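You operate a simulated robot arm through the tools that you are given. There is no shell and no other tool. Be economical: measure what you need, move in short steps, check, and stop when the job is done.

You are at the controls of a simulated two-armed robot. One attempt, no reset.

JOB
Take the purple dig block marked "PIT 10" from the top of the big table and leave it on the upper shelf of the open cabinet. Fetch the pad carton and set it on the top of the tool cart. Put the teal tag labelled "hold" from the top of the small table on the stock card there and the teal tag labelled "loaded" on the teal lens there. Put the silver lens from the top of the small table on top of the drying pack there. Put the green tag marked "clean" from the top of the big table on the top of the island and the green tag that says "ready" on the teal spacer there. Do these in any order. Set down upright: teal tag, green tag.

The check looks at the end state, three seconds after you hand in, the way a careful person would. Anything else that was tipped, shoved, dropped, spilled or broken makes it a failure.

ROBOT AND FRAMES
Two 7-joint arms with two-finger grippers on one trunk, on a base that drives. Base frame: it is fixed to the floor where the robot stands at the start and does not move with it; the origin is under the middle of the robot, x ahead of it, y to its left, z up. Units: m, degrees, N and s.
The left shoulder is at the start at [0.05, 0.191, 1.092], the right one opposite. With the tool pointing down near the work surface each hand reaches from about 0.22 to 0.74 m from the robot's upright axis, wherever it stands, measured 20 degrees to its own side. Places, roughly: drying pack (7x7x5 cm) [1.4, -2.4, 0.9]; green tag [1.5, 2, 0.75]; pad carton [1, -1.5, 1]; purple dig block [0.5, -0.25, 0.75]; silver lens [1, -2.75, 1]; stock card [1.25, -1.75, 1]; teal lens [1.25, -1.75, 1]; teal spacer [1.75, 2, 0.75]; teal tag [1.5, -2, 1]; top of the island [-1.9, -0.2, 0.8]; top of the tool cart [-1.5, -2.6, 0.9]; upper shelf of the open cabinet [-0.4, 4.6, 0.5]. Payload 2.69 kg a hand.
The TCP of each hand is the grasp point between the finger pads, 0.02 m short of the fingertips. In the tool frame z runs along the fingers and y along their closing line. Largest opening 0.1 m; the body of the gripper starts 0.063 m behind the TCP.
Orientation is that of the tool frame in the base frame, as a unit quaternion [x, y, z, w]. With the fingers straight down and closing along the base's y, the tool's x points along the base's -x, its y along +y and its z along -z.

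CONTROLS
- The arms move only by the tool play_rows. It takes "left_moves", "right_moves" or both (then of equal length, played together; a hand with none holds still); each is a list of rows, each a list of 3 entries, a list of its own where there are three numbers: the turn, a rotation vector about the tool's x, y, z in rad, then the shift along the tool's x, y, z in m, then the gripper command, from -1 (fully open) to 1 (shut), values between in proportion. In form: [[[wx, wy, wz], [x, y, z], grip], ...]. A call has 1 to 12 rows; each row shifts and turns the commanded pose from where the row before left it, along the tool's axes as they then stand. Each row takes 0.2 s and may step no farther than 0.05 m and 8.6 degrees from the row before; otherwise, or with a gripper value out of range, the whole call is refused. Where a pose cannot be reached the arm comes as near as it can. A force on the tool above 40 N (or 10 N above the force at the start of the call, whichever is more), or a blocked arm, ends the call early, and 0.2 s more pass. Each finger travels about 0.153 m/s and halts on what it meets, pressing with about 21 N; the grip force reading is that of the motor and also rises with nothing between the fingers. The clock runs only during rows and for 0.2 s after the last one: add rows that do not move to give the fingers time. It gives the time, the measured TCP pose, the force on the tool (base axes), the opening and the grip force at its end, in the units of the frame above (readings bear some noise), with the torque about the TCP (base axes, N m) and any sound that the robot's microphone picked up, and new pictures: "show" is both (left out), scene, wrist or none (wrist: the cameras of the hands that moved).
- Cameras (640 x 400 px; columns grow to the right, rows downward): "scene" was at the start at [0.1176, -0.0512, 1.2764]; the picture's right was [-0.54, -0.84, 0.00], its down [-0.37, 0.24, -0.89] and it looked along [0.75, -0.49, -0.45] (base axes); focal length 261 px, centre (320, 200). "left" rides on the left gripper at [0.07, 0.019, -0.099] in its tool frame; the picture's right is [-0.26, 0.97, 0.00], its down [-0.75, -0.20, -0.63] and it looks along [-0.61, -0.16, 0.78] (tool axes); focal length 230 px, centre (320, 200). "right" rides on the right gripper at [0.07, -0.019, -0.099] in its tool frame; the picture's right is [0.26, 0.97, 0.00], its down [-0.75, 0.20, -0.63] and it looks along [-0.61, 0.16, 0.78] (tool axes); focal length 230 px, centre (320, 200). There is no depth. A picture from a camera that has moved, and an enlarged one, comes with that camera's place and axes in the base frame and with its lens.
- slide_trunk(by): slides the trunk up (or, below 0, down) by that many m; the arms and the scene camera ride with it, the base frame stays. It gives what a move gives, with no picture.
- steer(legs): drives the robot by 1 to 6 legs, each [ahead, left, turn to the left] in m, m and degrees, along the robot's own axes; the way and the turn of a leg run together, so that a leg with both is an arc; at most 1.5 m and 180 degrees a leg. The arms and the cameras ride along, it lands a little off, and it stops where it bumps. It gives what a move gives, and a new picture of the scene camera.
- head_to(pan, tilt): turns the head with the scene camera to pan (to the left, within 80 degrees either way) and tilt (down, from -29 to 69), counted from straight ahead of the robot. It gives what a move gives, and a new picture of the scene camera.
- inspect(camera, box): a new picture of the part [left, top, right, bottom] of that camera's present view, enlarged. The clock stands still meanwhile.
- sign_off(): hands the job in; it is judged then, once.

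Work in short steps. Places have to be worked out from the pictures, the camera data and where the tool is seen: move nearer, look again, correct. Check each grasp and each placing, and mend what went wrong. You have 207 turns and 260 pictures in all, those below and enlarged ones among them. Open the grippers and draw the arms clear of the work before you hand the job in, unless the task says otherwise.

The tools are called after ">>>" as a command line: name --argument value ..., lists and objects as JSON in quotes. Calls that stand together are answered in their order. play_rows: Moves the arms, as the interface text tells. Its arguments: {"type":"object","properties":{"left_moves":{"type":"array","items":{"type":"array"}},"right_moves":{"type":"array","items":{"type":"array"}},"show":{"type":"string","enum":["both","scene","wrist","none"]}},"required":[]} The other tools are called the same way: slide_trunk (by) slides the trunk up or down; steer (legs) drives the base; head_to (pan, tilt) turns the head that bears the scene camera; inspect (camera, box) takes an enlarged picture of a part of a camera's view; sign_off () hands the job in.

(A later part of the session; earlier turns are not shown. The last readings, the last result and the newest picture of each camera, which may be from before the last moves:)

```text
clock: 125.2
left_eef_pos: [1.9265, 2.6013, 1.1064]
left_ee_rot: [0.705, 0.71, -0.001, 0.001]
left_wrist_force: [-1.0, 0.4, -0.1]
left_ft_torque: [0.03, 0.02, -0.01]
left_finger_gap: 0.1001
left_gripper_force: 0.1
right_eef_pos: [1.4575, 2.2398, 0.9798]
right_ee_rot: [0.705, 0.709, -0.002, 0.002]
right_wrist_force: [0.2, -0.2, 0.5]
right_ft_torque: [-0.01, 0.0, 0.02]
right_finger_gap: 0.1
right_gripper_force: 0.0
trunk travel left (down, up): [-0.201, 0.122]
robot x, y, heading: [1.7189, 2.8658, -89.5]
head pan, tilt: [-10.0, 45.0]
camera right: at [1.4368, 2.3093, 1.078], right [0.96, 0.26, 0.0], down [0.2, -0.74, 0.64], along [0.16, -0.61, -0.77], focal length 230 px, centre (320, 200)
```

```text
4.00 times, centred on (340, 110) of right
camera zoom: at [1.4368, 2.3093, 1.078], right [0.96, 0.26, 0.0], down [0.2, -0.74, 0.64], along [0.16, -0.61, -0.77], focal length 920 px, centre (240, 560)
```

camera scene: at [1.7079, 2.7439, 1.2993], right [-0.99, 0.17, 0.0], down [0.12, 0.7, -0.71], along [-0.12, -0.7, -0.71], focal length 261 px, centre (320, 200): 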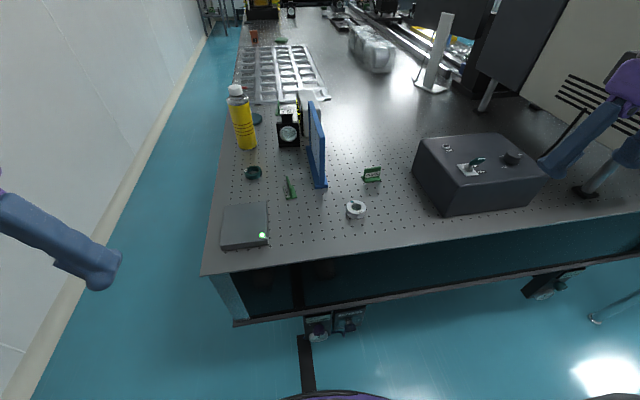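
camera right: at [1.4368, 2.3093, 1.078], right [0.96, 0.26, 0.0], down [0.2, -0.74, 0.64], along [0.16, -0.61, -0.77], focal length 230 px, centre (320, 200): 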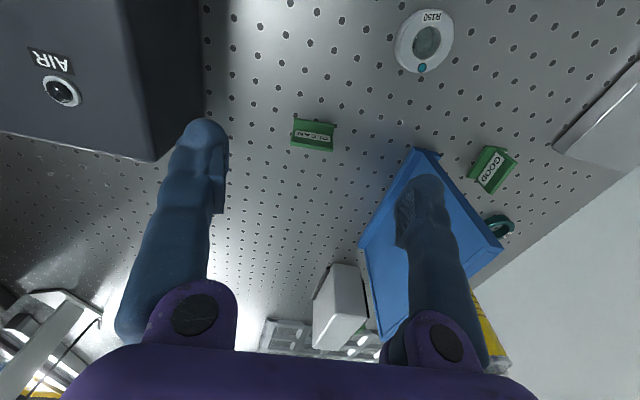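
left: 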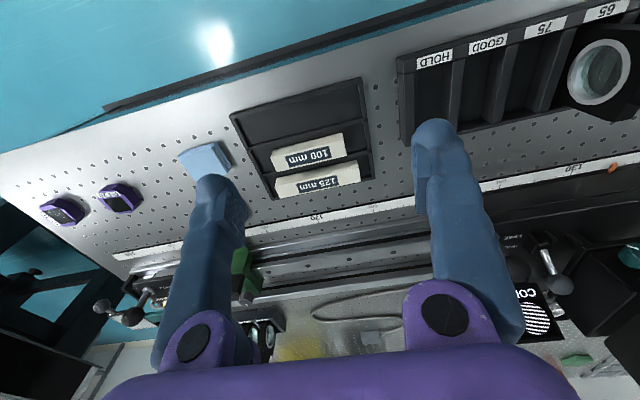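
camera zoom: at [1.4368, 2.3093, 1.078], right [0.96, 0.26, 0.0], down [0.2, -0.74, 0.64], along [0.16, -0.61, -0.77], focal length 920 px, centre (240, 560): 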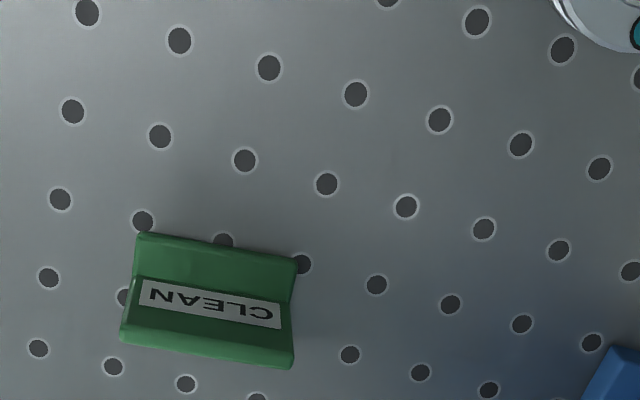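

The tag is about 5 cm wide, turned about 5°, with its centre near (1.459, 2.19). I'll align and descend partway with the opening set to about 8 cm.

>>> play_rows --right_moves '[[[0, 0, -0.087], [0, 0, 0], -0.6], [[0, 0, 0], [-0.025, 0.001, 0.03], -0.6], [[0, 0, 0], [-0.025, 0.001, 0.03], -0.6], [[0, 0, 0], [0, 0, 0.03], -0.6], [[0, 0, 0], [0, 0, 0.02], -0.6], [[0, 0, 0], [0, 0, 0], -0.6], [[0, 0, 0], [0, 0, 0], -0.6]]' --show "wrist"

```text
clock: 126.8
left_eef_pos: [1.9271, 2.6006, 1.1066]
left_ee_rot: [0.705, 0.709, 0.0, 0.001]
left_wrist_force: [-0.5, -0.6, -0.8]
left_ft_torque: [-0.01, -0.02, 0.03]
left_finger_gap: 0.1001
left_gripper_force: 0.1
right_eef_pos: [1.4641, 2.1914, 0.8708]
right_ee_rot: [0.674, 0.739, -0.003, 0.002]
right_wrist_force: [-0.4, -0.5, -0.7]
right_ft_torque: [-0.02, -0.01, 0.0]
right_finger_gap: 0.0798
right_gripper_force: 0.1
trunk travel left (down, up): [-0.201, 0.122]
robot x, y, heading: [1.7175, 2.8665, -89.9]
head pan, tilt: [-10.0, 45.0]
camera right: at [1.4373, 2.2577, 0.968], right [0.94, 0.35, 0.0], down [0.27, -0.72, 0.63], along [0.22, -0.6, -0.77], focal length 230 px, centre (320, 200)
```

right: 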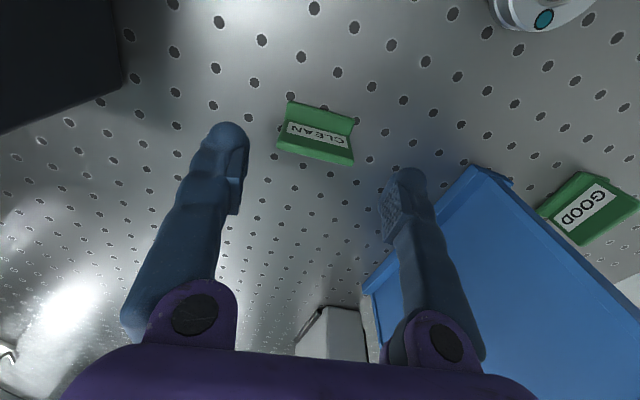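

The fingers are well aligned; the tag sits slightly towards +y. I'll shift 7 mm and descend to grasp height.

>>> play_rows --right_moves '[[[0, 0, 0], [0.007, -0.003, 0.02], -0.6], [[0, 0, 0], [0, 0, 0.02], -0.6], [[0, 0, 0], [0, 0, 0.004], -0.6], [[0, 0, 0], [0, 0, 0], -0.6]]' --show "wrist"

```text
clock: 127.8
left_eef_pos: [1.9279, 2.5997, 1.1059]
left_ee_rot: [0.705, 0.709, -0.002, 0.001]
left_wrist_force: [0.2, 0.1, -0.4]
left_ft_torque: [0.0, 0.0, 0.03]
left_finger_gap: 0.1002
left_gripper_force: 0.0
right_eef_pos: [1.4596, 2.1963, 0.8261]
right_ee_rot: [0.673, 0.739, -0.003, 0.002]
right_wrist_force: [-0.1, 0.0, 0.1]
right_ft_torque: [0.01, -0.01, -0.02]
right_finger_gap: 0.0799
right_gripper_force: 0.1
trunk travel left (down, up): [-0.201, 0.122]
robot x, y, heading: [1.7226, 2.8692, -89.8]
head pan, tilt: [-10.0, 45.0]
camera right: at [1.4336, 2.2638, 0.9238], right [0.94, 0.35, 0.0], down [0.27, -0.72, 0.63], along [0.22, -0.6, -0.77], focal length 230 px, centre (320, 200)
```

right: 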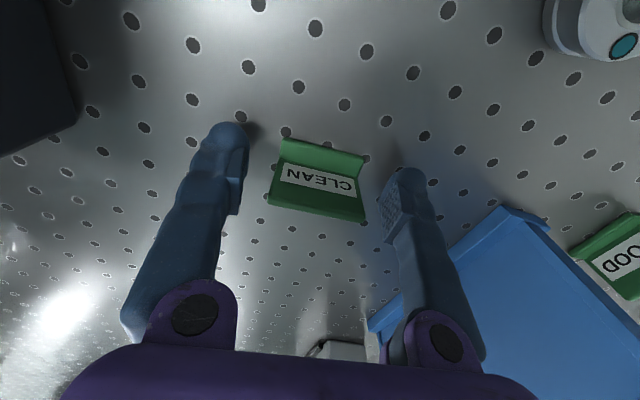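

The tag is centred between the pads. Closing.

>>> play_rows --right_moves '[[[0, 0, 0], [0, 0, 0], 0.2], [[0, 0, 0], [0, 0, 0], 1], [[0, 0, 0], [0, 0, 0], 1], [[0, 0, 0], [0, 0, 0], 1], [[0, 0, 0], [0, 0, -0.02], 1], [[0, 0, 0], [0, 0, -0.03], 1], [[0, 0, 0], [0, 0, -0.04], 1], [[0, 0, 0], [0, 0, 0], 1]]' --show "wrist"

```text
clock: 129.6
left_eef_pos: [1.9278, 2.5999, 1.1065]
left_ee_rot: [0.705, 0.709, 0.0, 0.0]
left_wrist_force: [0.5, 0.7, 0.4]
left_ft_torque: [0.0, 0.02, 0.02]
left_finger_gap: 0.0999
left_gripper_force: 0.0
right_eef_pos: [1.4596, 2.1974, 0.9171]
right_ee_rot: [0.673, 0.739, -0.003, 0.003]
right_wrist_force: [-0.4, 0.9, -0.5]
right_ft_torque: [-0.01, 0.01, 0.0]
right_finger_gap: 0.0483
right_gripper_force: 21.3
trunk travel left (down, up): [-0.201, 0.122]
robot x, y, heading: [1.7174, 2.8646, -89.9]
head pan, tilt: [-10.0, 45.0]
camera right: at [1.4328, 2.2638, 1.0145], right [0.94, 0.35, 0.0], down [0.27, -0.72, 0.63], along [0.22, -0.6, -0.77], focal length 230 px, centre (320, 200)
```

right: 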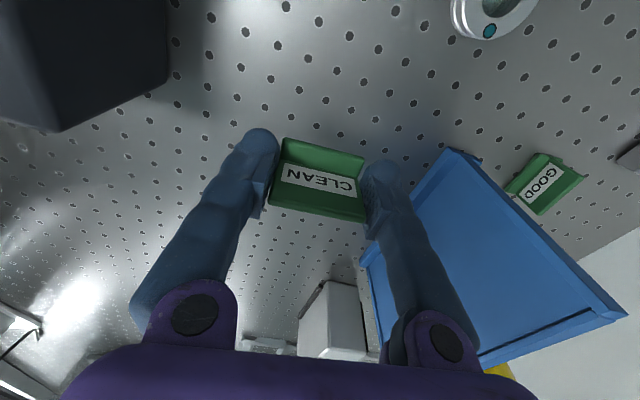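

CLEAN is held with a 48 mm gap. I'll retract the right hand and go around to the wall-side aisle.

>>> play_rows --right_moves '[[[0, 0, 0], [0, 0, -0.04], 1], [[0, 0, 0], [0, 0, -0.04], 1], [[0, 0, 0], [0, 0, -0.04], 1], [[0, 0, 0], [0, 0, -0.04], 1], [[0, 0, 0], [0.03, -0.015, -0.01], 1], [[0, 0, 0], [0.035, -0.015, 0], 1], [[0, 0, 0], [0.035, -0.015, 0], 1], [[0, 0, 0], [0.035, -0.015, 0], 1], [[0, 0, 0], [0.035, -0.015, 0], 1], [[0, 0, 0], [0.035, -0.015, 0], 1], [[0, 0, 0], [0.035, -0.015, 0], 1], [[0, 0, 0.087], [0.035, 0, 0], 1]]' --show "none"

>>> steer --legs '[[-0.5, 0, 0], [0, 0, -90]]'

>>> head_to --pan 70 --tilt 30

```text
clock: 132.2
left_eef_pos: [1.9274, 2.6012, 1.1058]
left_ee_rot: [0.705, 0.709, 0.0, 0.001]
left_wrist_force: [-0.3, 0.3, -0.2]
left_ft_torque: [-0.01, -0.04, -0.01]
left_finger_gap: 0.0998
left_gripper_force: 0.1
right_eef_pos: [1.3322, 2.4639, 1.0859]
right_ee_rot: [0.705, 0.709, -0.004, 0.003]
right_wrist_force: [0.1, 0.5, -0.4]
right_ft_torque: [-0.02, -0.01, 0.04]
right_finger_gap: 0.0485
right_gripper_force: 20.8
trunk travel left (down, up): [-0.201, 0.122]
robot x, y, heading: [1.7204, 2.8675, -89.7]
head pan, tilt: [-10.0, 45.0]
```

```text
clock: 138.9
left_eef_pos: [1.4609, 3.1564, 1.1061]
left_ee_rot: [1.0, 0.016, 0.0, 0.0]
left_wrist_force: [0.4, -0.7, -0.2]
left_ft_torque: [-0.01, 0.01, -0.01]
left_finger_gap: 0.0998
left_gripper_force: 0.0
right_eef_pos: [1.308, 3.7498, 1.0862]
right_ee_rot: [1.0, 0.015, -0.004, 0.0]
right_wrist_force: [-0.6, -0.1, 0.1]
right_ft_torque: [-0.03, -0.01, -0.05]
right_finger_gap: 0.0484
right_gripper_force: 21.6
trunk travel left (down, up): [-0.201, 0.122]
robot x, y, heading: [1.7198, 3.3687, -178.2]
head pan, tilt: [-10.0, 45.0]
camera scene: at [1.6, 3.3798, 1.2993], right [0.14, 0.99, 0.0], down [0.7, -0.1, -0.71], along [-0.7, 0.1, -0.71], focal length 261 px, centre (320, 200)
```

scene: 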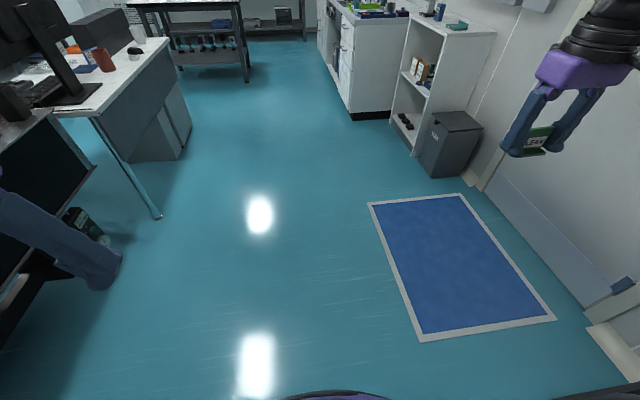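

```text
clock: 140.4
left_eef_pos: [1.4607, 3.157, 1.1059]
left_ee_rot: [1.0, 0.016, -0.001, -0.001]
left_wrist_force: [-0.3, 0.3, 0.4]
left_ft_torque: [-0.03, -0.01, 0.03]
left_finger_gap: 0.0998
left_gripper_force: 0.0
right_eef_pos: [1.3086, 3.7494, 1.0863]
right_ee_rot: [1.0, 0.015, -0.003, 0.001]
right_wrist_force: [0.1, 0.4, 0.2]
right_ft_torque: [-0.02, -0.02, 0.0]
right_finger_gap: 0.0486
right_gripper_force: 20.8
trunk travel left (down, up): [-0.201, 0.122]
robot x, y, heading: [1.7191, 3.3714, -178.4]
head pan, tilt: [70.0, 30.0]
camera scene: at [1.652, 3.2821, 1.3219], right [-0.95, 0.31, 0.0], down [0.16, 0.47, -0.87], along [-0.27, -0.82, -0.5], focal length 261 px, centre (320, 200)
```

scene: 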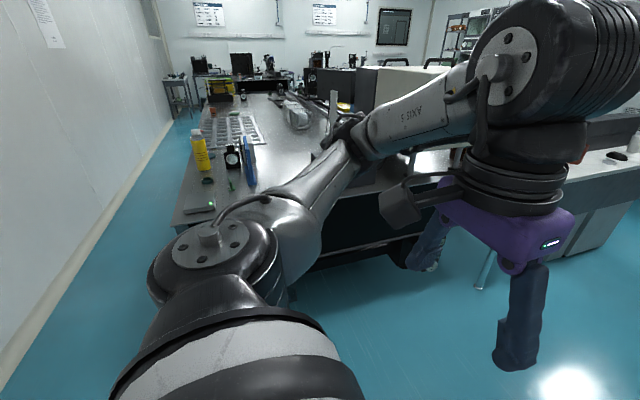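

The wall is at x ≈ 2.78 and the table edge at x ≈ 1.90, so the aisle is about 0.88 m wide. I'll back up to x ≈ 2.33 and strafe into it in stages.

>>> steer --legs '[[0, 0, -1.6], [-0.61, 0, 0], [0, 0.7, 0]]'

```text
clock: 150.3
left_eef_pos: [2.0702, 2.4746, 1.1059]
left_ee_rot: [1.0, 0.001, -0.001, 0.0]
left_wrist_force: [0.2, 0.7, 0.2]
left_ft_torque: [-0.07, 0.02, -0.02]
left_finger_gap: 0.1002
left_gripper_force: 0.2
right_eef_pos: [1.9363, 3.071, 1.0858]
right_ee_rot: [1.0, 0.002, -0.004, 0.0]
right_wrist_force: [0.7, -0.5, 0.1]
right_ft_torque: [-0.02, 0.01, 0.0]
right_finger_gap: 0.0482
right_gripper_force: 21.0
trunk travel left (down, up): [-0.201, 0.122]
robot x, y, heading: [2.3354, 2.6812, -179.8]
head pan, tilt: [70.0, 30.0]
camera scene: at [2.2659, 2.594, 1.3219], right [-0.94, 0.34, 0.0], down [0.17, 0.47, -0.87], along [-0.3, -0.81, -0.5], focal length 261 px, centre (320, 200)
```

scene: 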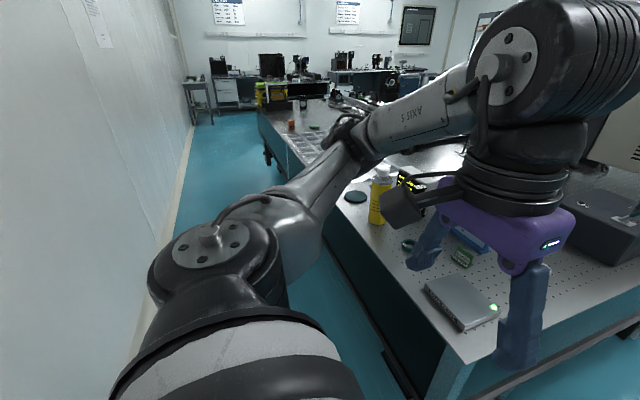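

Clear so far. I'll continue into the aisle.

>>> steer --legs '[[0, 0.4, 0], [0, 0.4, 0]]'

>>> head_to --pan 0 --tilt 45

```text
clock: 158.1
left_eef_pos: [2.069, 1.667, 1.1052]
left_ee_rot: [1.0, -0.001, -0.001, 0.0]
left_wrist_force: [-0.1, -0.2, 0.1]
left_ft_torque: [0.01, 0.01, 0.02]
left_finger_gap: 0.1
left_gripper_force: 0.0
right_eef_pos: [1.9375, 2.2656, 1.0854]
right_ee_rot: [1.0, -0.002, -0.003, 0.0]
right_wrist_force: [-0.2, 0.1, -0.3]
right_ft_torque: [0.02, -0.01, -0.01]
right_finger_gap: 0.0484
right_gripper_force: 20.7
trunk travel left (down, up): [-0.201, 0.122]
robot x, y, heading: [2.3342, 1.8752, 179.6]
head pan, tilt: [70.0, 30.0]
camera scene: at [2.265, 1.7867, 1.3219], right [-0.94, 0.35, 0.0], down [0.17, 0.47, -0.87], along [-0.3, -0.81, -0.5], focal length 261 px, centre (320, 200)
```

scene: 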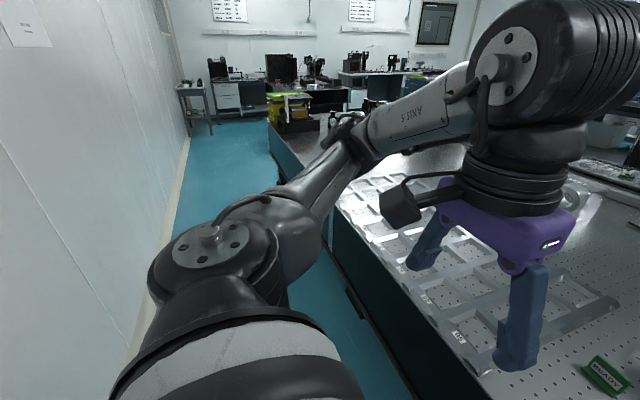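

```text
clock: 159.5
left_eef_pos: [2.0696, 1.6683, 1.1075]
left_ee_rot: [1.0, -0.001, -0.001, 0.0]
left_wrist_force: [-0.1, 0.0, 0.7]
left_ft_torque: [0.04, -0.03, 0.0]
left_finger_gap: 0.0999
left_gripper_force: 0.1
right_eef_pos: [1.9378, 2.2671, 1.0853]
right_ee_rot: [1.0, -0.001, -0.003, 0.0]
right_wrist_force: [-0.1, 0.8, -0.5]
right_ft_torque: [-0.04, -0.01, -0.01]
right_finger_gap: 0.0484
right_gripper_force: 21.1
trunk travel left (down, up): [-0.201, 0.122]
robot x, y, heading: [2.334, 1.8733, 180.0]
head pan, tilt: [0.0, 45.0]
camera scene: at [2.2149, 1.872, 1.2993], right [0.0, 1.0, 0.0], down [0.71, 0.0, -0.71], along [-0.71, 0.0, -0.71], focal length 261 px, centre (320, 200)
```

scene: 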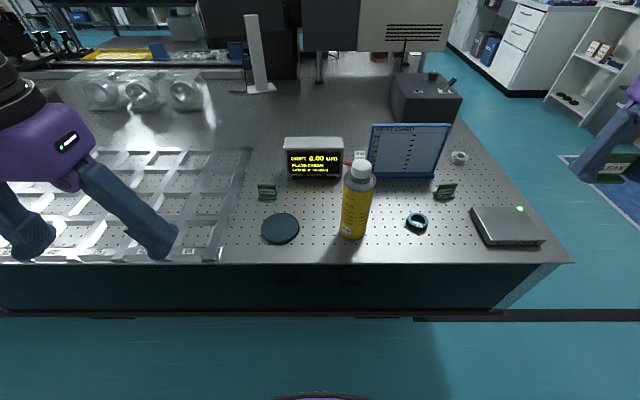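

The tag reads "READY". Two teal items are visible, a ring and a disc. I'll zoom in to tell which is the spacer.

>>> inspect --camera "scene" --box '[245, 170, 325, 250]'

>>> inspect --camera "scene" --box '[380, 165, 500, 245]'

```text
5.00 times, centred on (285, 210) of scene
camera zoom: at [2.2149, 1.872, 1.2993], right [0.0, 1.0, 0.0], down [0.71, 0.0, -0.71], along [-0.71, 0.0, -0.71], focal length 1304 px, centre (495, 150)
```

zoom: 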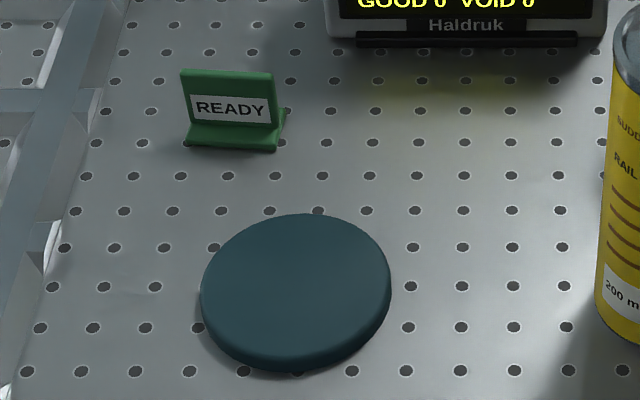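

```text
5.00 times, centred on (440, 205) of scene
camera zoom: at [2.2149, 1.872, 1.2993], right [0.0, 1.0, 0.0], down [0.71, 0.0, -0.71], along [-0.71, 0.0, -0.71], focal length 1304 px, centre (-280, 175)
```

zoom: 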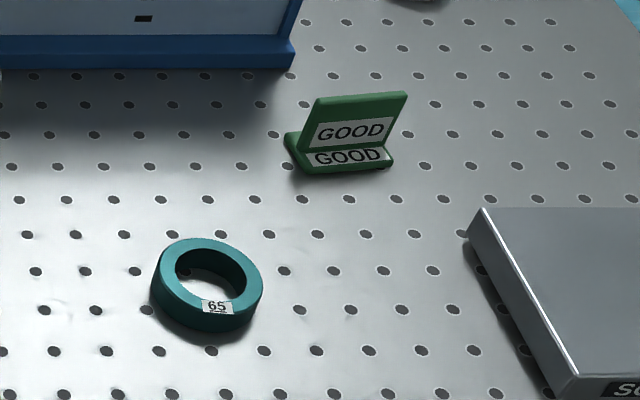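

READY is at about (1.704, 1.731). The teal ring labelled "65" at about (1.80, 2.11) matches the spacer's colour and rough location. I'm moving the left hand above READY.

>>> play_rows --left_moves '[[[0, 0, 0], [-0.034, -0.006, 0.012], -1], [[0, 0, 0], [-0.034, -0.006, 0.012], -1], [[0, 0, 0], [-0.034, -0.006, 0.012], -1], [[0, 0, 0], [-0.034, -0.006, 0.012], -1], [[0, 0, 0], [-0.034, -0.006, 0.012], -1], [[0, 0, 0], [-0.034, -0.006, 0.02], -1], [[0, 0, 0], [-0.034, -0.006, 0.02], -1], [[0, 0, 0], [-0.034, -0.006, 0.02], -1], [[0, 0, 0], [-0.034, -0.006, 0.02], -0.6], [[0, 0, 0], [-0.034, -0.006, 0.02], -0.6], [[0, 0, 0], [0, 0, 0], -0.6]]' --show "both"

```text
clock: 161.9
left_eef_pos: [1.7315, 1.7288, 0.9453]
left_ee_rot: [1.0, -0.002, -0.001, -0.001]
left_wrist_force: [-0.3, 0.0, -0.2]
left_ft_torque: [0.01, 0.0, 0.02]
left_finger_gap: 0.0798
left_gripper_force: 0.1
right_eef_pos: [1.9371, 2.2665, 1.0864]
right_ee_rot: [1.0, -0.002, -0.004, -0.001]
right_wrist_force: [0.6, -0.4, -0.3]
right_ft_torque: [0.0, 0.01, -0.01]
right_finger_gap: 0.0485
right_gripper_force: 21.7
trunk travel left (down, up): [-0.201, 0.122]
robot x, y, heading: [2.3332, 1.8744, 179.8]
head pan, tilt: [0.0, 45.0]
camera scene: at [2.2152, 1.8718, 1.2993], right [0.0, 1.0, 0.0], down [0.71, 0.0, -0.71], along [-0.71, 0.0, -0.71], focal length 261 px, centre (320, 200)
camera left: at [1.801, 1.7109, 1.0459], right [-0.26, -0.97, 0.0], down [-0.75, 0.2, 0.63], along [-0.61, 0.16, -0.78], focal length 230 px, centre (320, 200)
```

scene: 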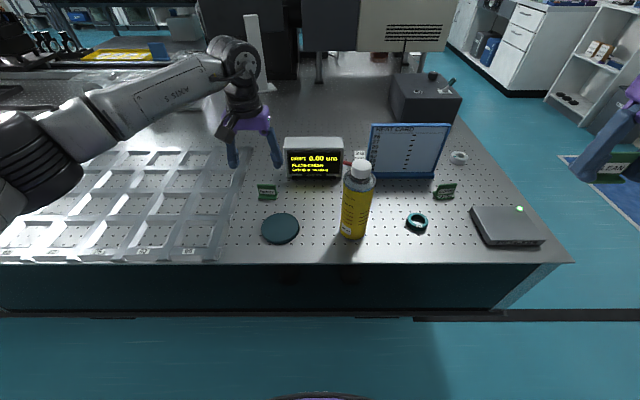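
left: 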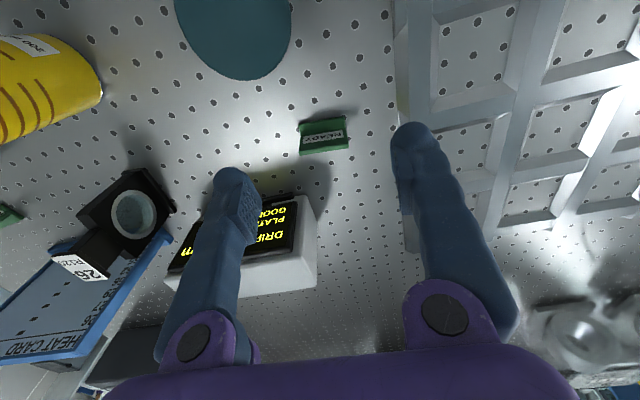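

The tag is about 3 cm further in x and nearly centred in y. The tray edge is close on one side, so I'll use a narrower opening and stage the descent.

>>> play_rows --left_moves '[[[0, 0, 0], [-0.014, 0.001, 0.02], -0.3], [[0, 0, 0], [-0.014, 0.001, 0.025], -0.3], [[0, 0, 0], [0, 0, 0.025], -0.3], [[0, 0, 0], [0, 0, 0.015], -0.3], [[0, 0, 0], [0, 0, 0], -0.3]]' --show "wrist"

```text
clock: 163.1
left_eef_pos: [1.7005, 1.7263, 0.8613]
left_ee_rot: [1.0, -0.002, -0.001, 0.0]
left_wrist_force: [-0.7, 0.1, -0.9]
left_ft_torque: [-0.01, -0.02, 0.0]
left_finger_gap: 0.0651
left_gripper_force: 0.2
right_eef_pos: [1.9366, 2.265, 1.0857]
right_ee_rot: [1.0, -0.002, -0.003, 0.0]
right_wrist_force: [0.0, 0.1, 0.0]
right_ft_torque: [0.01, -0.04, 0.01]
right_finger_gap: 0.0483
right_gripper_force: 21.1
trunk travel left (down, up): [-0.201, 0.122]
robot x, y, heading: [2.3364, 1.8749, 179.9]
head pan, tilt: [0.0, 45.0]
camera left: at [1.7706, 1.7087, 0.9615], right [-0.26, -0.97, 0.0], down [-0.75, 0.2, 0.63], along [-0.61, 0.16, -0.78], focal length 230 px, centre (320, 200)
```

left: 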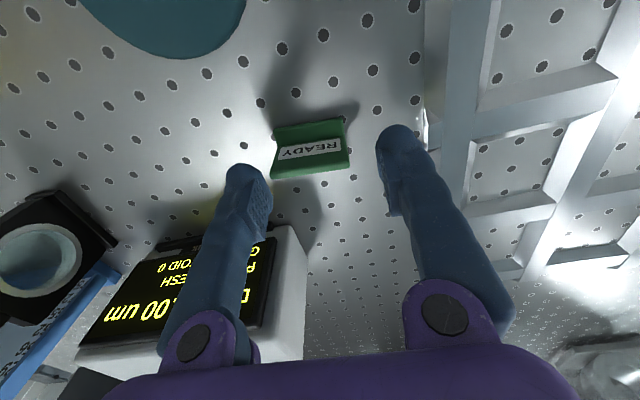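

Shift 6 mm in +y, then descend to grasp height.

>>> play_rows --left_moves '[[[0, 0, 0], [0.002, -0.006, 0.01], -0.3], [[0, 0, 0], [0, 0, 0.015], -0.3], [[0, 0, 0], [0, 0, 0.01], -0.3], [[0, 0, 0], [0, 0, 0], -0.3]]' --show "wrist"

```text
clock: 164.1
left_eef_pos: [1.7019, 1.7329, 0.8274]
left_ee_rot: [1.0, -0.001, -0.001, 0.001]
left_wrist_force: [0.0, 0.3, -0.6]
left_ft_torque: [0.01, -0.02, 0.01]
left_finger_gap: 0.065
left_gripper_force: 0.2
right_eef_pos: [1.9372, 2.2655, 1.0857]
right_ee_rot: [1.0, -0.002, -0.003, 0.001]
right_wrist_force: [-0.3, -0.1, -0.4]
right_ft_torque: [0.0, 0.03, 0.02]
right_finger_gap: 0.0482
right_gripper_force: 20.9
trunk travel left (down, up): [-0.201, 0.122]
robot x, y, heading: [2.3339, 1.873, 179.8]
head pan, tilt: [0.0, 45.0]
camera left: at [1.7728, 1.7146, 0.9273], right [-0.26, -0.97, 0.0], down [-0.75, 0.2, 0.63], along [-0.61, 0.16, -0.78], focal length 230 px, centre (320, 200)
```

left: 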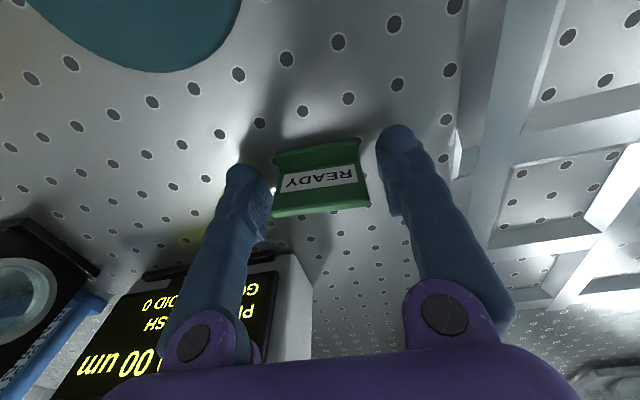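

The tag is well centred. Close and lift.

>>> play_rows --left_moves '[[[0, 0, 0], [0, 0, 0], 0.3], [[0, 0, 0], [0, 0, 0], 1], [[0, 0, 0], [0, 0, 0], 1], [[0, 0, 0], [0, 0, 0], 1], [[0, 0, 0], [0, 0, -0.02], 1], [[0, 0, 0], [0, 0, -0.03], 1], [[0, 0, 0], [0, 0, -0.04], 1], [[0, 0, 0], [0.02, 0, -0.04], 1], [[0, 0, 0], [0.03, 0, -0.04], 1], [[0, 0, 0], [0.04, 0, -0.02], 1], [[0, 0, 0], [0.04, 0, -0.02], 1], [[0, 0, 0], [0, 0, 0], 1]]' --show "wrist"

```text
clock: 166.7
left_eef_pos: [1.8329, 1.732, 1.0368]
left_ee_rot: [1.0, 0.0, -0.001, 0.0]
left_wrist_force: [0.1, 0.5, 0.2]
left_ft_torque: [-0.02, -0.01, 0.0]
left_finger_gap: 0.0483
left_gripper_force: 21.2
right_eef_pos: [1.9368, 2.2663, 1.086]
right_ee_rot: [1.0, -0.002, -0.004, 0.0]
right_wrist_force: [-0.4, 0.5, -0.3]
right_ft_torque: [-0.03, -0.04, -0.01]
right_finger_gap: 0.0484
right_gripper_force: 21.6
trunk travel left (down, up): [-0.201, 0.122]
robot x, y, heading: [2.3342, 1.8686, 180.0]
head pan, tilt: [0.0, 45.0]
camera left: at [1.9029, 1.7146, 1.1361], right [-0.26, -0.97, 0.0], down [-0.75, 0.2, 0.63], along [-0.61, 0.16, -0.78], focal length 230 px, centre (320, 200)
```

left: 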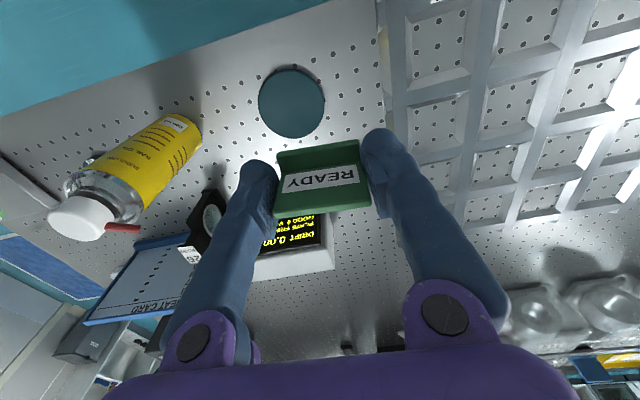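

READY is held. Before sliding towards the ring I'll pull the hand back and up, clear of the spray bottle.

>>> play_rows --left_moves '[[[0, 0, 0], [0.04, 0, -0.02], 1], [[0, 0, 0], [0.04, 0, -0.02], 1], [[0, 0, 0], [0.04, 0, -0.02], 1], [[0, 0, 0], [0.04, 0, -0.02], 1], [[0, 0, 0], [0.04, 0, 0], 1]]' --show "none"

>>> steer --legs '[[0, -0.39, 0]]'

>>> inspect --camera "scene" --box '[230, 160, 390, 260]'

```text
clock: 167.9
left_eef_pos: [2.0341, 1.7325, 1.1161]
left_ee_rot: [1.0, -0.001, -0.001, 0.0]
left_wrist_force: [0.2, 0.2, 0.9]
left_ft_torque: [0.04, 0.0, 0.02]
left_finger_gap: 0.0483
left_gripper_force: 21.3
right_eef_pos: [1.9376, 2.2658, 1.086]
right_ee_rot: [1.0, -0.001, -0.004, -0.001]
right_wrist_force: [-0.3, 0.2, 0.2]
right_ft_torque: [0.03, -0.05, -0.02]
right_finger_gap: 0.0484
right_gripper_force: 20.9
trunk travel left (down, up): [-0.201, 0.122]
robot x, y, heading: [2.3346, 1.8714, 179.7]
head pan, tilt: [0.0, 45.0]
```

```text
clock: 171.9
left_eef_pos: [2.035, 2.1269, 1.1167]
left_ee_rot: [1.0, -0.005, -0.001, 0.0]
left_wrist_force: [0.1, 0.0, -0.1]
left_ft_torque: [-0.03, 0.01, -0.01]
left_finger_gap: 0.0485
left_gripper_force: 20.8
right_eef_pos: [1.9431, 2.6601, 1.0861]
right_ee_rot: [1.0, -0.005, -0.004, 0.001]
right_wrist_force: [0.1, -0.4, -0.6]
right_ft_torque: [0.02, 0.0, -0.02]
right_finger_gap: 0.0485
right_gripper_force: 20.5
trunk travel left (down, up): [-0.201, 0.122]
robot x, y, heading: [2.341, 2.2622, 179.3]
head pan, tilt: [0.0, 45.0]
camera scene: at [2.2178, 2.2638, 1.2993], right [0.01, 1.0, 0.0], down [0.71, -0.01, -0.71], along [-0.71, 0.01, -0.71], focal length 261 px, centre (320, 200)
```

scene: 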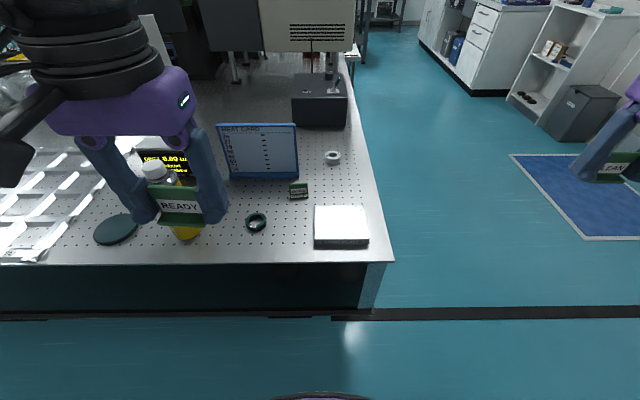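

```text
4.00 times, centred on (310, 210) of scene
camera zoom: at [2.2178, 2.2638, 1.2993], right [0.01, 1.0, 0.0], down [0.71, -0.01, -0.71], along [-0.71, 0.01, -0.71], focal length 1044 px, centre (360, 160)
```

zoom: 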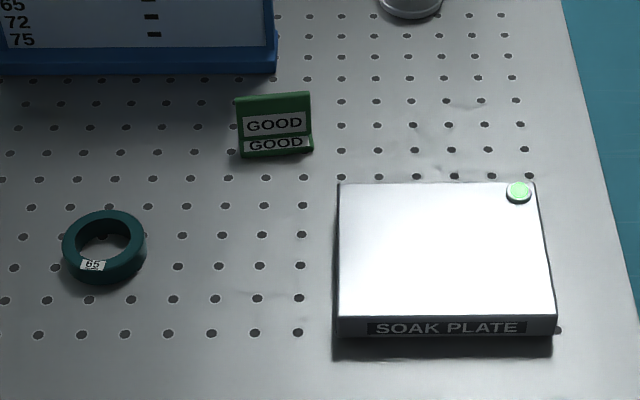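

The ring's centre is at about (1.800, 2.115), with its top near 0.812. I'm bringing READY above it.

>>> play_rows --left_moves '[[[0, 0, 0], [-0.03, 0.002, 0.02], 1], [[0, 0, 0], [-0.03, 0.002, 0.02], 1], [[0, 0, 0], [-0.03, 0.002, 0.02], 1], [[0, 0, 0], [-0.03, 0.002, 0.025], 1], [[0, 0, 0], [-0.03, 0.002, 0.025], 1], [[0, 0, 0], [-0.03, 0.002, 0.025], 1], [[0, 0, 0], [-0.03, 0.002, 0.025], 1], [[0, 0, 0], [-0.025, 0.001, 0.025], 1], [[0, 0, 0], [0, 0, 0], 1], [[0, 0, 0], [0, 0, 0], 1]]' --show "both"

```text
clock: 174.1
left_eef_pos: [1.7985, 2.1146, 0.9308]
left_ee_rot: [1.0, -0.006, -0.001, 0.001]
left_wrist_force: [0.3, -0.2, 0.1]
left_ft_torque: [-0.02, -0.01, 0.01]
left_finger_gap: 0.0483
left_gripper_force: 20.4
right_eef_pos: [1.9431, 2.6606, 1.0854]
right_ee_rot: [1.0, -0.005, -0.004, 0.0]
right_wrist_force: [1.1, 0.0, 0.3]
right_ft_torque: [0.02, -0.03, 0.02]
right_finger_gap: 0.0483
right_gripper_force: 20.7
trunk travel left (down, up): [-0.201, 0.122]
robot x, y, heading: [2.339, 2.2637, 179.4]
head pan, tilt: [0.0, 45.0]
camera scene: at [2.2177, 2.2637, 1.2992], right [0.01, 1.0, 0.0], down [0.71, -0.01, -0.71], along [-0.71, 0.01, -0.71], focal length 261 px, centre (320, 200)
camera left: at [1.8683, 2.0964, 1.0307], right [-0.27, -0.96, 0.0], down [-0.75, 0.21, 0.63], along [-0.61, 0.17, -0.78], focal length 230 px, centre (320, 200)
```

scene: 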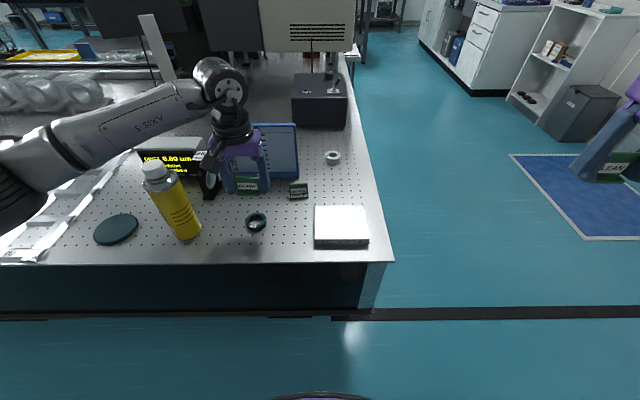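
left: 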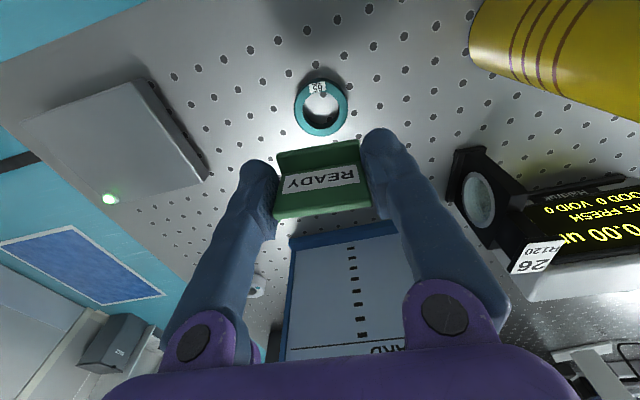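

The ring is at about (1.803, 2.1135). I'll fine-adjust and lower READY towards it.

>>> play_rows --left_moves '[[[0, 0, 0], [0.008, 0.001, 0.02], 1], [[0, 0, 0], [0, 0, 0.03], 1], [[0, 0, 0], [0, 0, 0.02], 1], [[0, 0, 0], [0, 0, 0.008], 1], [[0, 0, 0], [0, 0, 0], 1]]' --show "both"

>>> inspect --camera "scene" --box '[200, 160, 300, 240]'

```text
clock: 175.3
left_eef_pos: [1.8065, 2.1134, 0.8532]
left_ee_rot: [1.0, -0.005, -0.001, 0.0]
left_wrist_force: [0.2, -0.1, -0.9]
left_ft_torque: [-0.02, 0.06, 0.0]
left_finger_gap: 0.0482
left_gripper_force: 21.0
right_eef_pos: [1.9438, 2.659, 1.0853]
right_ee_rot: [1.0, -0.005, -0.004, -0.001]
right_wrist_force: [0.7, -0.3, -0.4]
right_ft_torque: [-0.02, 0.03, 0.03]
right_finger_gap: 0.0483
right_gripper_force: 21.4
trunk travel left (down, up): [-0.201, 0.122]
robot x, y, heading: [2.3396, 2.2671, 179.3]
head pan, tilt: [0.0, 45.0]
camera scene: at [2.2178, 2.2637, 1.2993], right [0.01, 1.0, 0.0], down [0.71, -0.01, -0.71], along [-0.71, 0.01, -0.71], focal length 261 px, centre (320, 200)
camera left: at [1.8766, 2.0946, 0.9526], right [-0.27, -0.96, 0.0], down [-0.75, 0.21, 0.63], along [-0.61, 0.17, -0.78], focal length 230 px, centre (320, 200)
```

scene: 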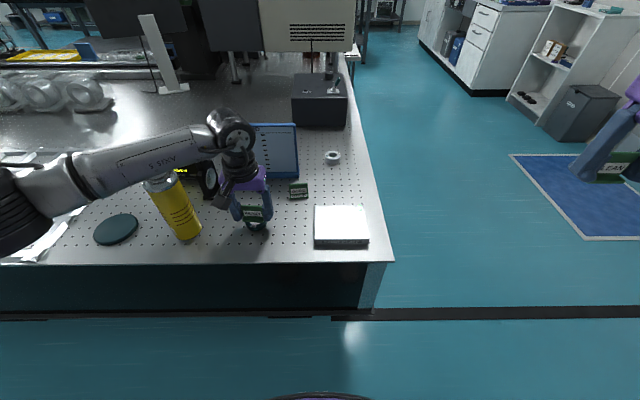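
left: 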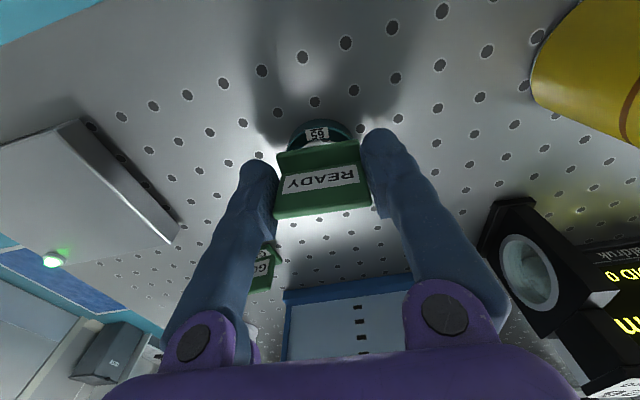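

```text
5.00 times, centred on (250, 200) of scene
camera zoom: at [2.2178, 2.2637, 1.2993], right [0.01, 1.0, 0.0], down [0.71, -0.01, -0.71], along [-0.71, 0.01, -0.71], focal length 1304 px, centre (670, 200)
```

zoom: 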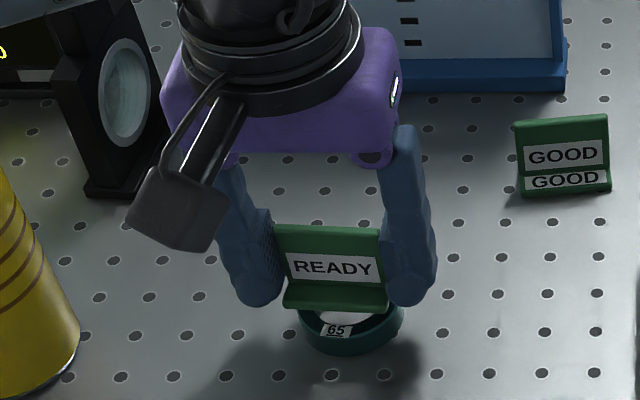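

Alignment over the ring looks good. I'm lowering in small steps to contact.

>>> play_rows --left_moves '[[[0, 0, 0], [0, -0.001, 0.005], 1], [[0, 0, 0], [0, 0, 0.003], 1], [[0, 0, 0], [0, 0, 0.002], 1], [[0, 0, 0], [0, 0, 0], 1]]' --show "none"

```text
clock: 176.3
left_eef_pos: [1.8076, 2.1142, 0.8442]
left_ee_rot: [1.0, -0.006, -0.001, -0.001]
left_wrist_force: [0.5, -0.2, -0.4]
left_ft_torque: [0.0, -0.02, 0.02]
left_finger_gap: 0.0482
left_gripper_force: 21.1
right_eef_pos: [1.9433, 2.6602, 1.0864]
right_ee_rot: [1.0, -0.006, -0.004, -0.001]
right_wrist_force: [0.6, 0.2, -1.1]
right_ft_torque: [0.01, -0.02, -0.03]
right_finger_gap: 0.0485
right_gripper_force: 21.4
trunk travel left (down, up): [-0.201, 0.122]
robot x, y, heading: [2.3386, 2.2672, 179.1]
head pan, tilt: [0.0, 45.0]
```

>>> play_rows --left_moves '[[[0, 0, 0], [0, 0, 0.002], 1], [[0, 0, 0], [0, 0, 0.002], 1], [[0, 0, 0], [0, 0, 0], 1]]' --show "none"

```text
clock: 177.1
left_eef_pos: [1.8063, 2.1142, 0.8413]
left_ee_rot: [1.0, -0.006, -0.002, -0.001]
left_wrist_force: [0.2, -0.2, 8.2]
left_ft_torque: [-0.02, -0.02, 0.03]
left_finger_gap: 0.0482
left_gripper_force: 21.0
right_eef_pos: [1.9438, 2.6597, 1.0864]
right_ee_rot: [1.0, -0.005, -0.004, 0.0]
right_wrist_force: [0.3, -0.4, -0.3]
right_ft_torque: [0.01, 0.0, -0.02]
right_finger_gap: 0.0483
right_gripper_force: 21.4
trunk travel left (down, up): [-0.201, 0.122]
robot x, y, heading: [2.3398, 2.262, 179.2]
head pan, tilt: [0.0, 45.0]
```

Contact at 8 N, so the tag rests on the ring. I'll open gently and rise straight up.

>>> play_rows --left_moves '[[[0, 0, 0], [0, 0, -0.001], 1], [[0, 0, 0], [0, 0, 0], 0.0], [[0, 0, 0], [0, 0, 0], -0.3], [[0, 0, 0], [0, 0, 0], -0.3], [[0, 0, 0], [0, 0, -0.02], -0.3], [[0, 0, 0], [0, 0, -0.03], -0.3], [[0, 0, 0], [0, 0, -0.04], -0.3], [[0, 0, 0], [0, 0, -0.04], -0.3], [[0, 0, 0], [0, 0, -0.04], -0.3], [[0, 0, 0], [0.04, 0, -0.02], -0.3], [[0, 0, 0], [0.04, 0, -0.02], -0.3], [[0, 0, 0], [0.04, 0, -0.02], -0.3]]' --show "wrist"

>>> inspect --camera "scene" --box '[200, 160, 300, 240]'

```text
clock: 179.7
left_eef_pos: [1.9263, 2.1095, 1.0723]
left_ee_rot: [1.0, -0.005, -0.001, 0.0]
left_wrist_force: [1.1, 0.0, -0.4]
left_ft_torque: [0.0, 0.01, 0.03]
left_finger_gap: 0.0651
left_gripper_force: 0.0
right_eef_pos: [1.9431, 2.6599, 1.0861]
right_ee_rot: [1.0, -0.005, -0.005, 0.0]
right_wrist_force: [0.5, 0.0, 0.6]
right_ft_torque: [-0.01, 0.0, 0.0]
right_finger_gap: 0.048
right_gripper_force: 21.2
trunk travel left (down, up): [-0.201, 0.122]
robot x, y, heading: [2.3421, 2.2645, 179.4]
head pan, tilt: [0.0, 45.0]
camera left: at [1.9965, 2.0913, 1.1712], right [-0.27, -0.96, 0.0], down [-0.75, 0.21, 0.63], along [-0.61, 0.17, -0.78], focal length 230 px, centre (320, 200)
```

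left: 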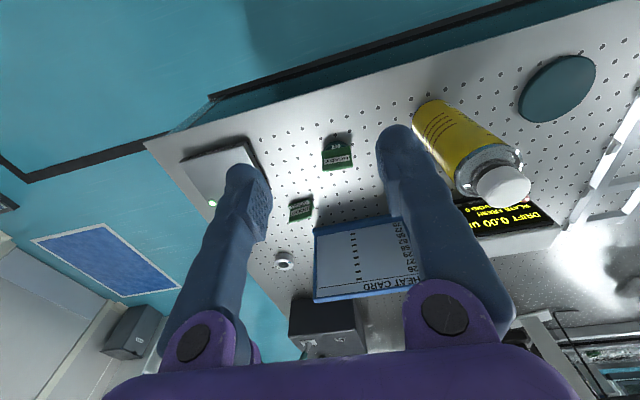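

```text
5.00 times, centred on (250, 200) of scene
camera zoom: at [2.2185, 2.2636, 1.2994], right [0.01, 1.0, 0.0], down [0.71, -0.01, -0.71], along [-0.71, 0.01, -0.71], focal length 1304 px, centre (670, 200)
```

zoom: 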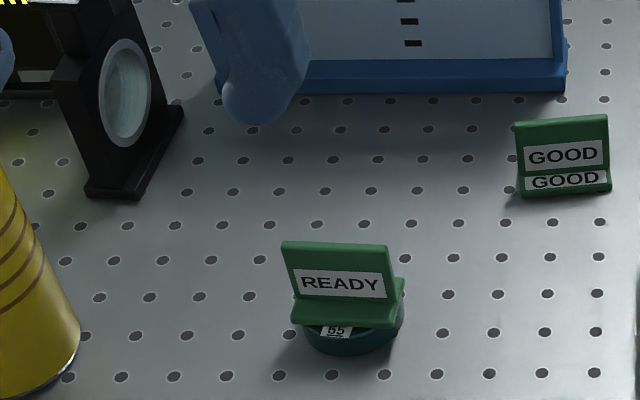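

READY stands on the teal spacer. The aisle continues clear to the south, so I'll go that way to the small table, carrying CLEAN in the right hand.

>>> play_rows --left_moves '[[[0, 0, 0], [0.04, 0, -0.01], -1], [[0, 0, 0], [0.04, 0, -0.01], -1], [[0, 0, 0], [0.04, 0, -0.01], -1]]' --right_moves '[[[0, 0, 0], [0.03, 0, -0.01], 1], [[0, 0, 0], [0.03, 0, -0.01], 1], [[0, 0, 0], [0.03, 0, -0.01], 1]]' --show "none"

>>> steer --legs '[[0, 0, 0.6], [0, 1.1, 0]]'

>>> head_to --pan 75 --tilt 25

```text
clock: 180.5
left_eef_pos: [2.0484, 2.1112, 1.1022]
left_ee_rot: [1.0, -0.005, -0.001, 0.0]
left_wrist_force: [0.4, 0.2, 0.5]
left_ft_torque: [0.02, 0.01, -0.01]
left_finger_gap: 0.1004
left_gripper_force: 0.1
right_eef_pos: [2.0349, 2.6583, 1.1149]
right_ee_rot: [1.0, -0.006, -0.005, 0.0]
right_wrist_force: [0.3, 0.5, -0.4]
right_ft_torque: [0.01, 0.04, 0.02]
right_finger_gap: 0.0484
right_gripper_force: 21.3
trunk travel left (down, up): [-0.201, 0.122]
robot x, y, heading: [2.3372, 2.2614, 179.3]
head pan, tilt: [0.0, 45.0]
```

```text
clock: 190.7
left_eef_pos: [2.0477, 1.0108, 1.1023]
left_ee_rot: [1.0, 0.002, -0.001, 0.0]
left_wrist_force: [-0.3, -0.8, -0.7]
left_ft_torque: [-0.01, -0.07, 0.0]
left_finger_gap: 0.1001
left_gripper_force: 0.1
right_eef_pos: [2.0285, 1.5575, 1.114]
right_ee_rot: [1.0, 0.001, -0.003, 0.0]
right_wrist_force: [0.7, -0.7, 0.4]
right_ft_torque: [0.0, 0.0, 0.0]
right_finger_gap: 0.0484
right_gripper_force: 20.5
trunk travel left (down, up): [-0.201, 0.122]
robot x, y, heading: [2.3385, 1.1664, -180.0]
head pan, tilt: [0.0, 45.0]
camera scene: at [2.2174, 1.1651, 1.2993], right [0.0, 1.0, 0.0], down [0.71, 0.0, -0.71], along [-0.71, 0.0, -0.71], focal length 261 px, centre (320, 200)
```

scene: 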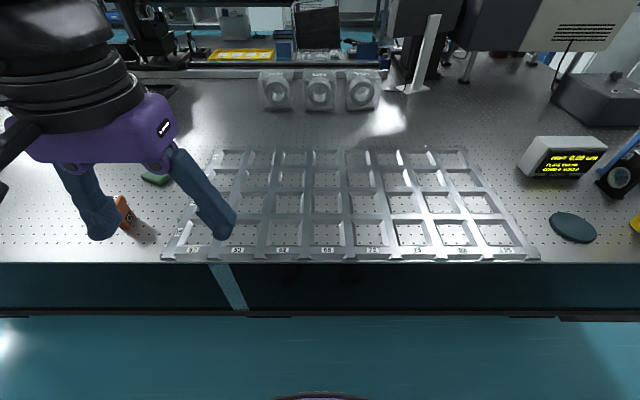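

```text
clock: 192.2
left_eef_pos: [2.0473, 1.0105, 1.103]
left_ee_rot: [1.0, 0.001, -0.001, 0.0]
left_wrist_force: [-0.8, 0.9, 0.3]
left_ft_torque: [0.02, -0.01, -0.02]
left_finger_gap: 0.1
left_gripper_force: 0.0
right_eef_pos: [2.0286, 1.5577, 1.1137]
right_ee_rot: [1.0, 0.001, -0.004, 0.0]
right_wrist_force: [0.6, 0.7, -0.3]
right_ft_torque: [-0.01, 0.01, -0.02]
right_finger_gap: 0.0481
right_gripper_force: 21.2
trunk travel left (down, up): [-0.201, 0.122]
robot x, y, heading: [2.3361, 1.1688, -179.9]
head pan, tilt: [75.0, 25.0]
camera scene: at [2.2748, 1.0763, 1.3298], right [-0.97, 0.26, 0.0], down [0.11, 0.41, -0.91], along [-0.23, -0.88, -0.42], focal length 261 px, centre (320, 200)
```

scene: 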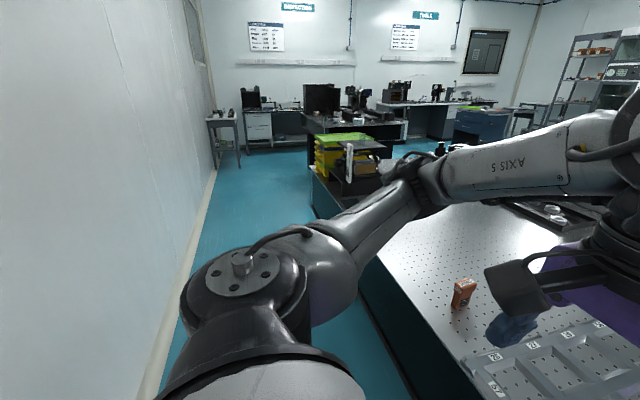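

The way is clear. I'll continue south past the end of the big table.

>>> steer --legs '[[0, 1.1, 0], [0, 1.0, 0]]'

>>> head_to --pan 60 --tilt 25

```text
clock: 211.0
left_eef_pos: [2.0669, -1.109, 1.102]
left_ee_rot: [1.0, 0.006, -0.001, 0.0]
left_wrist_force: [0.6, 0.0, -0.8]
left_ft_torque: [0.0, -0.05, 0.0]
left_finger_gap: 0.0998
left_gripper_force: 0.1
right_eef_pos: [2.0419, -0.5632, 1.1144]
right_ee_rot: [1.0, 0.005, -0.003, -0.001]
right_wrist_force: [0.2, 0.5, -1.3]
right_ft_torque: [-0.01, 0.01, -0.01]
right_finger_gap: 0.0484
right_gripper_force: 21.2
trunk travel left (down, up): [-0.201, 0.122]
robot x, y, heading: [2.3539, -0.9504, -179.3]
head pan, tilt: [75.0, 25.0]
camera scene: at [2.2939, -1.0423, 1.3299], right [-0.97, 0.25, 0.0], down [0.1, 0.41, -0.91], along [-0.23, -0.88, -0.42], focal length 261 px, centre (320, 200)
```

scene: 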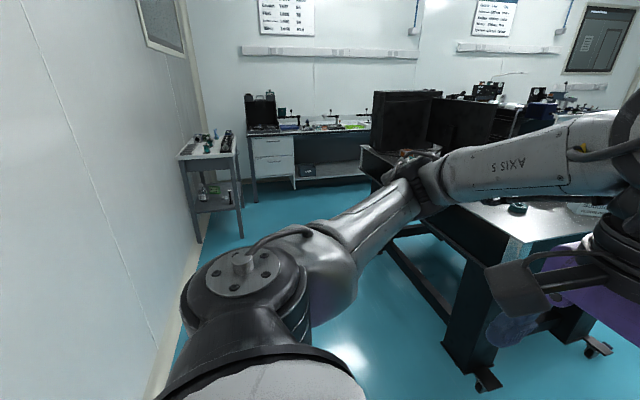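

```text
clock: 211.8
left_eef_pos: [2.0678, -1.11, 1.1026]
left_ee_rot: [1.0, 0.006, 0.0, 0.001]
left_wrist_force: [0.4, 1.2, 0.2]
left_ft_torque: [0.01, 0.02, 0.02]
left_finger_gap: 0.1004
left_gripper_force: 0.1
right_eef_pos: [2.0422, -0.5627, 1.1149]
right_ee_rot: [1.0, 0.005, -0.003, 0.0]
right_wrist_force: [0.8, 0.2, 0.2]
right_ft_torque: [0.02, 0.02, 0.02]
right_finger_gap: 0.0482
right_gripper_force: 21.0
trunk travel left (down, up): [-0.201, 0.122]
robot x, y, heading: [2.3574, -0.9497, -179.5]
head pan, tilt: [60.0, 25.0]
camera scene: at [2.2716, -1.0333, 1.3299], right [-0.87, 0.49, 0.0], down [0.21, 0.37, -0.91], along [-0.44, -0.79, -0.42], focal length 261 px, centre (320, 200)
```

scene: 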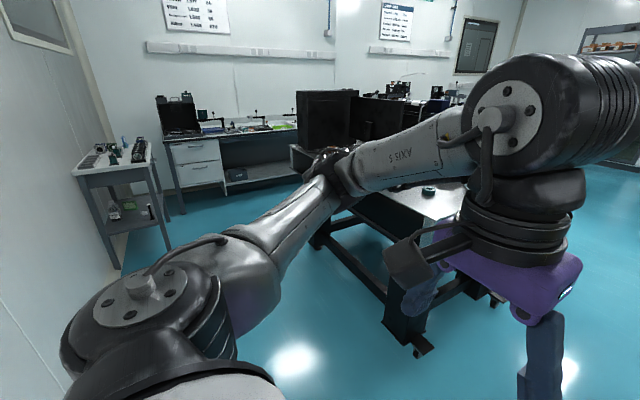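

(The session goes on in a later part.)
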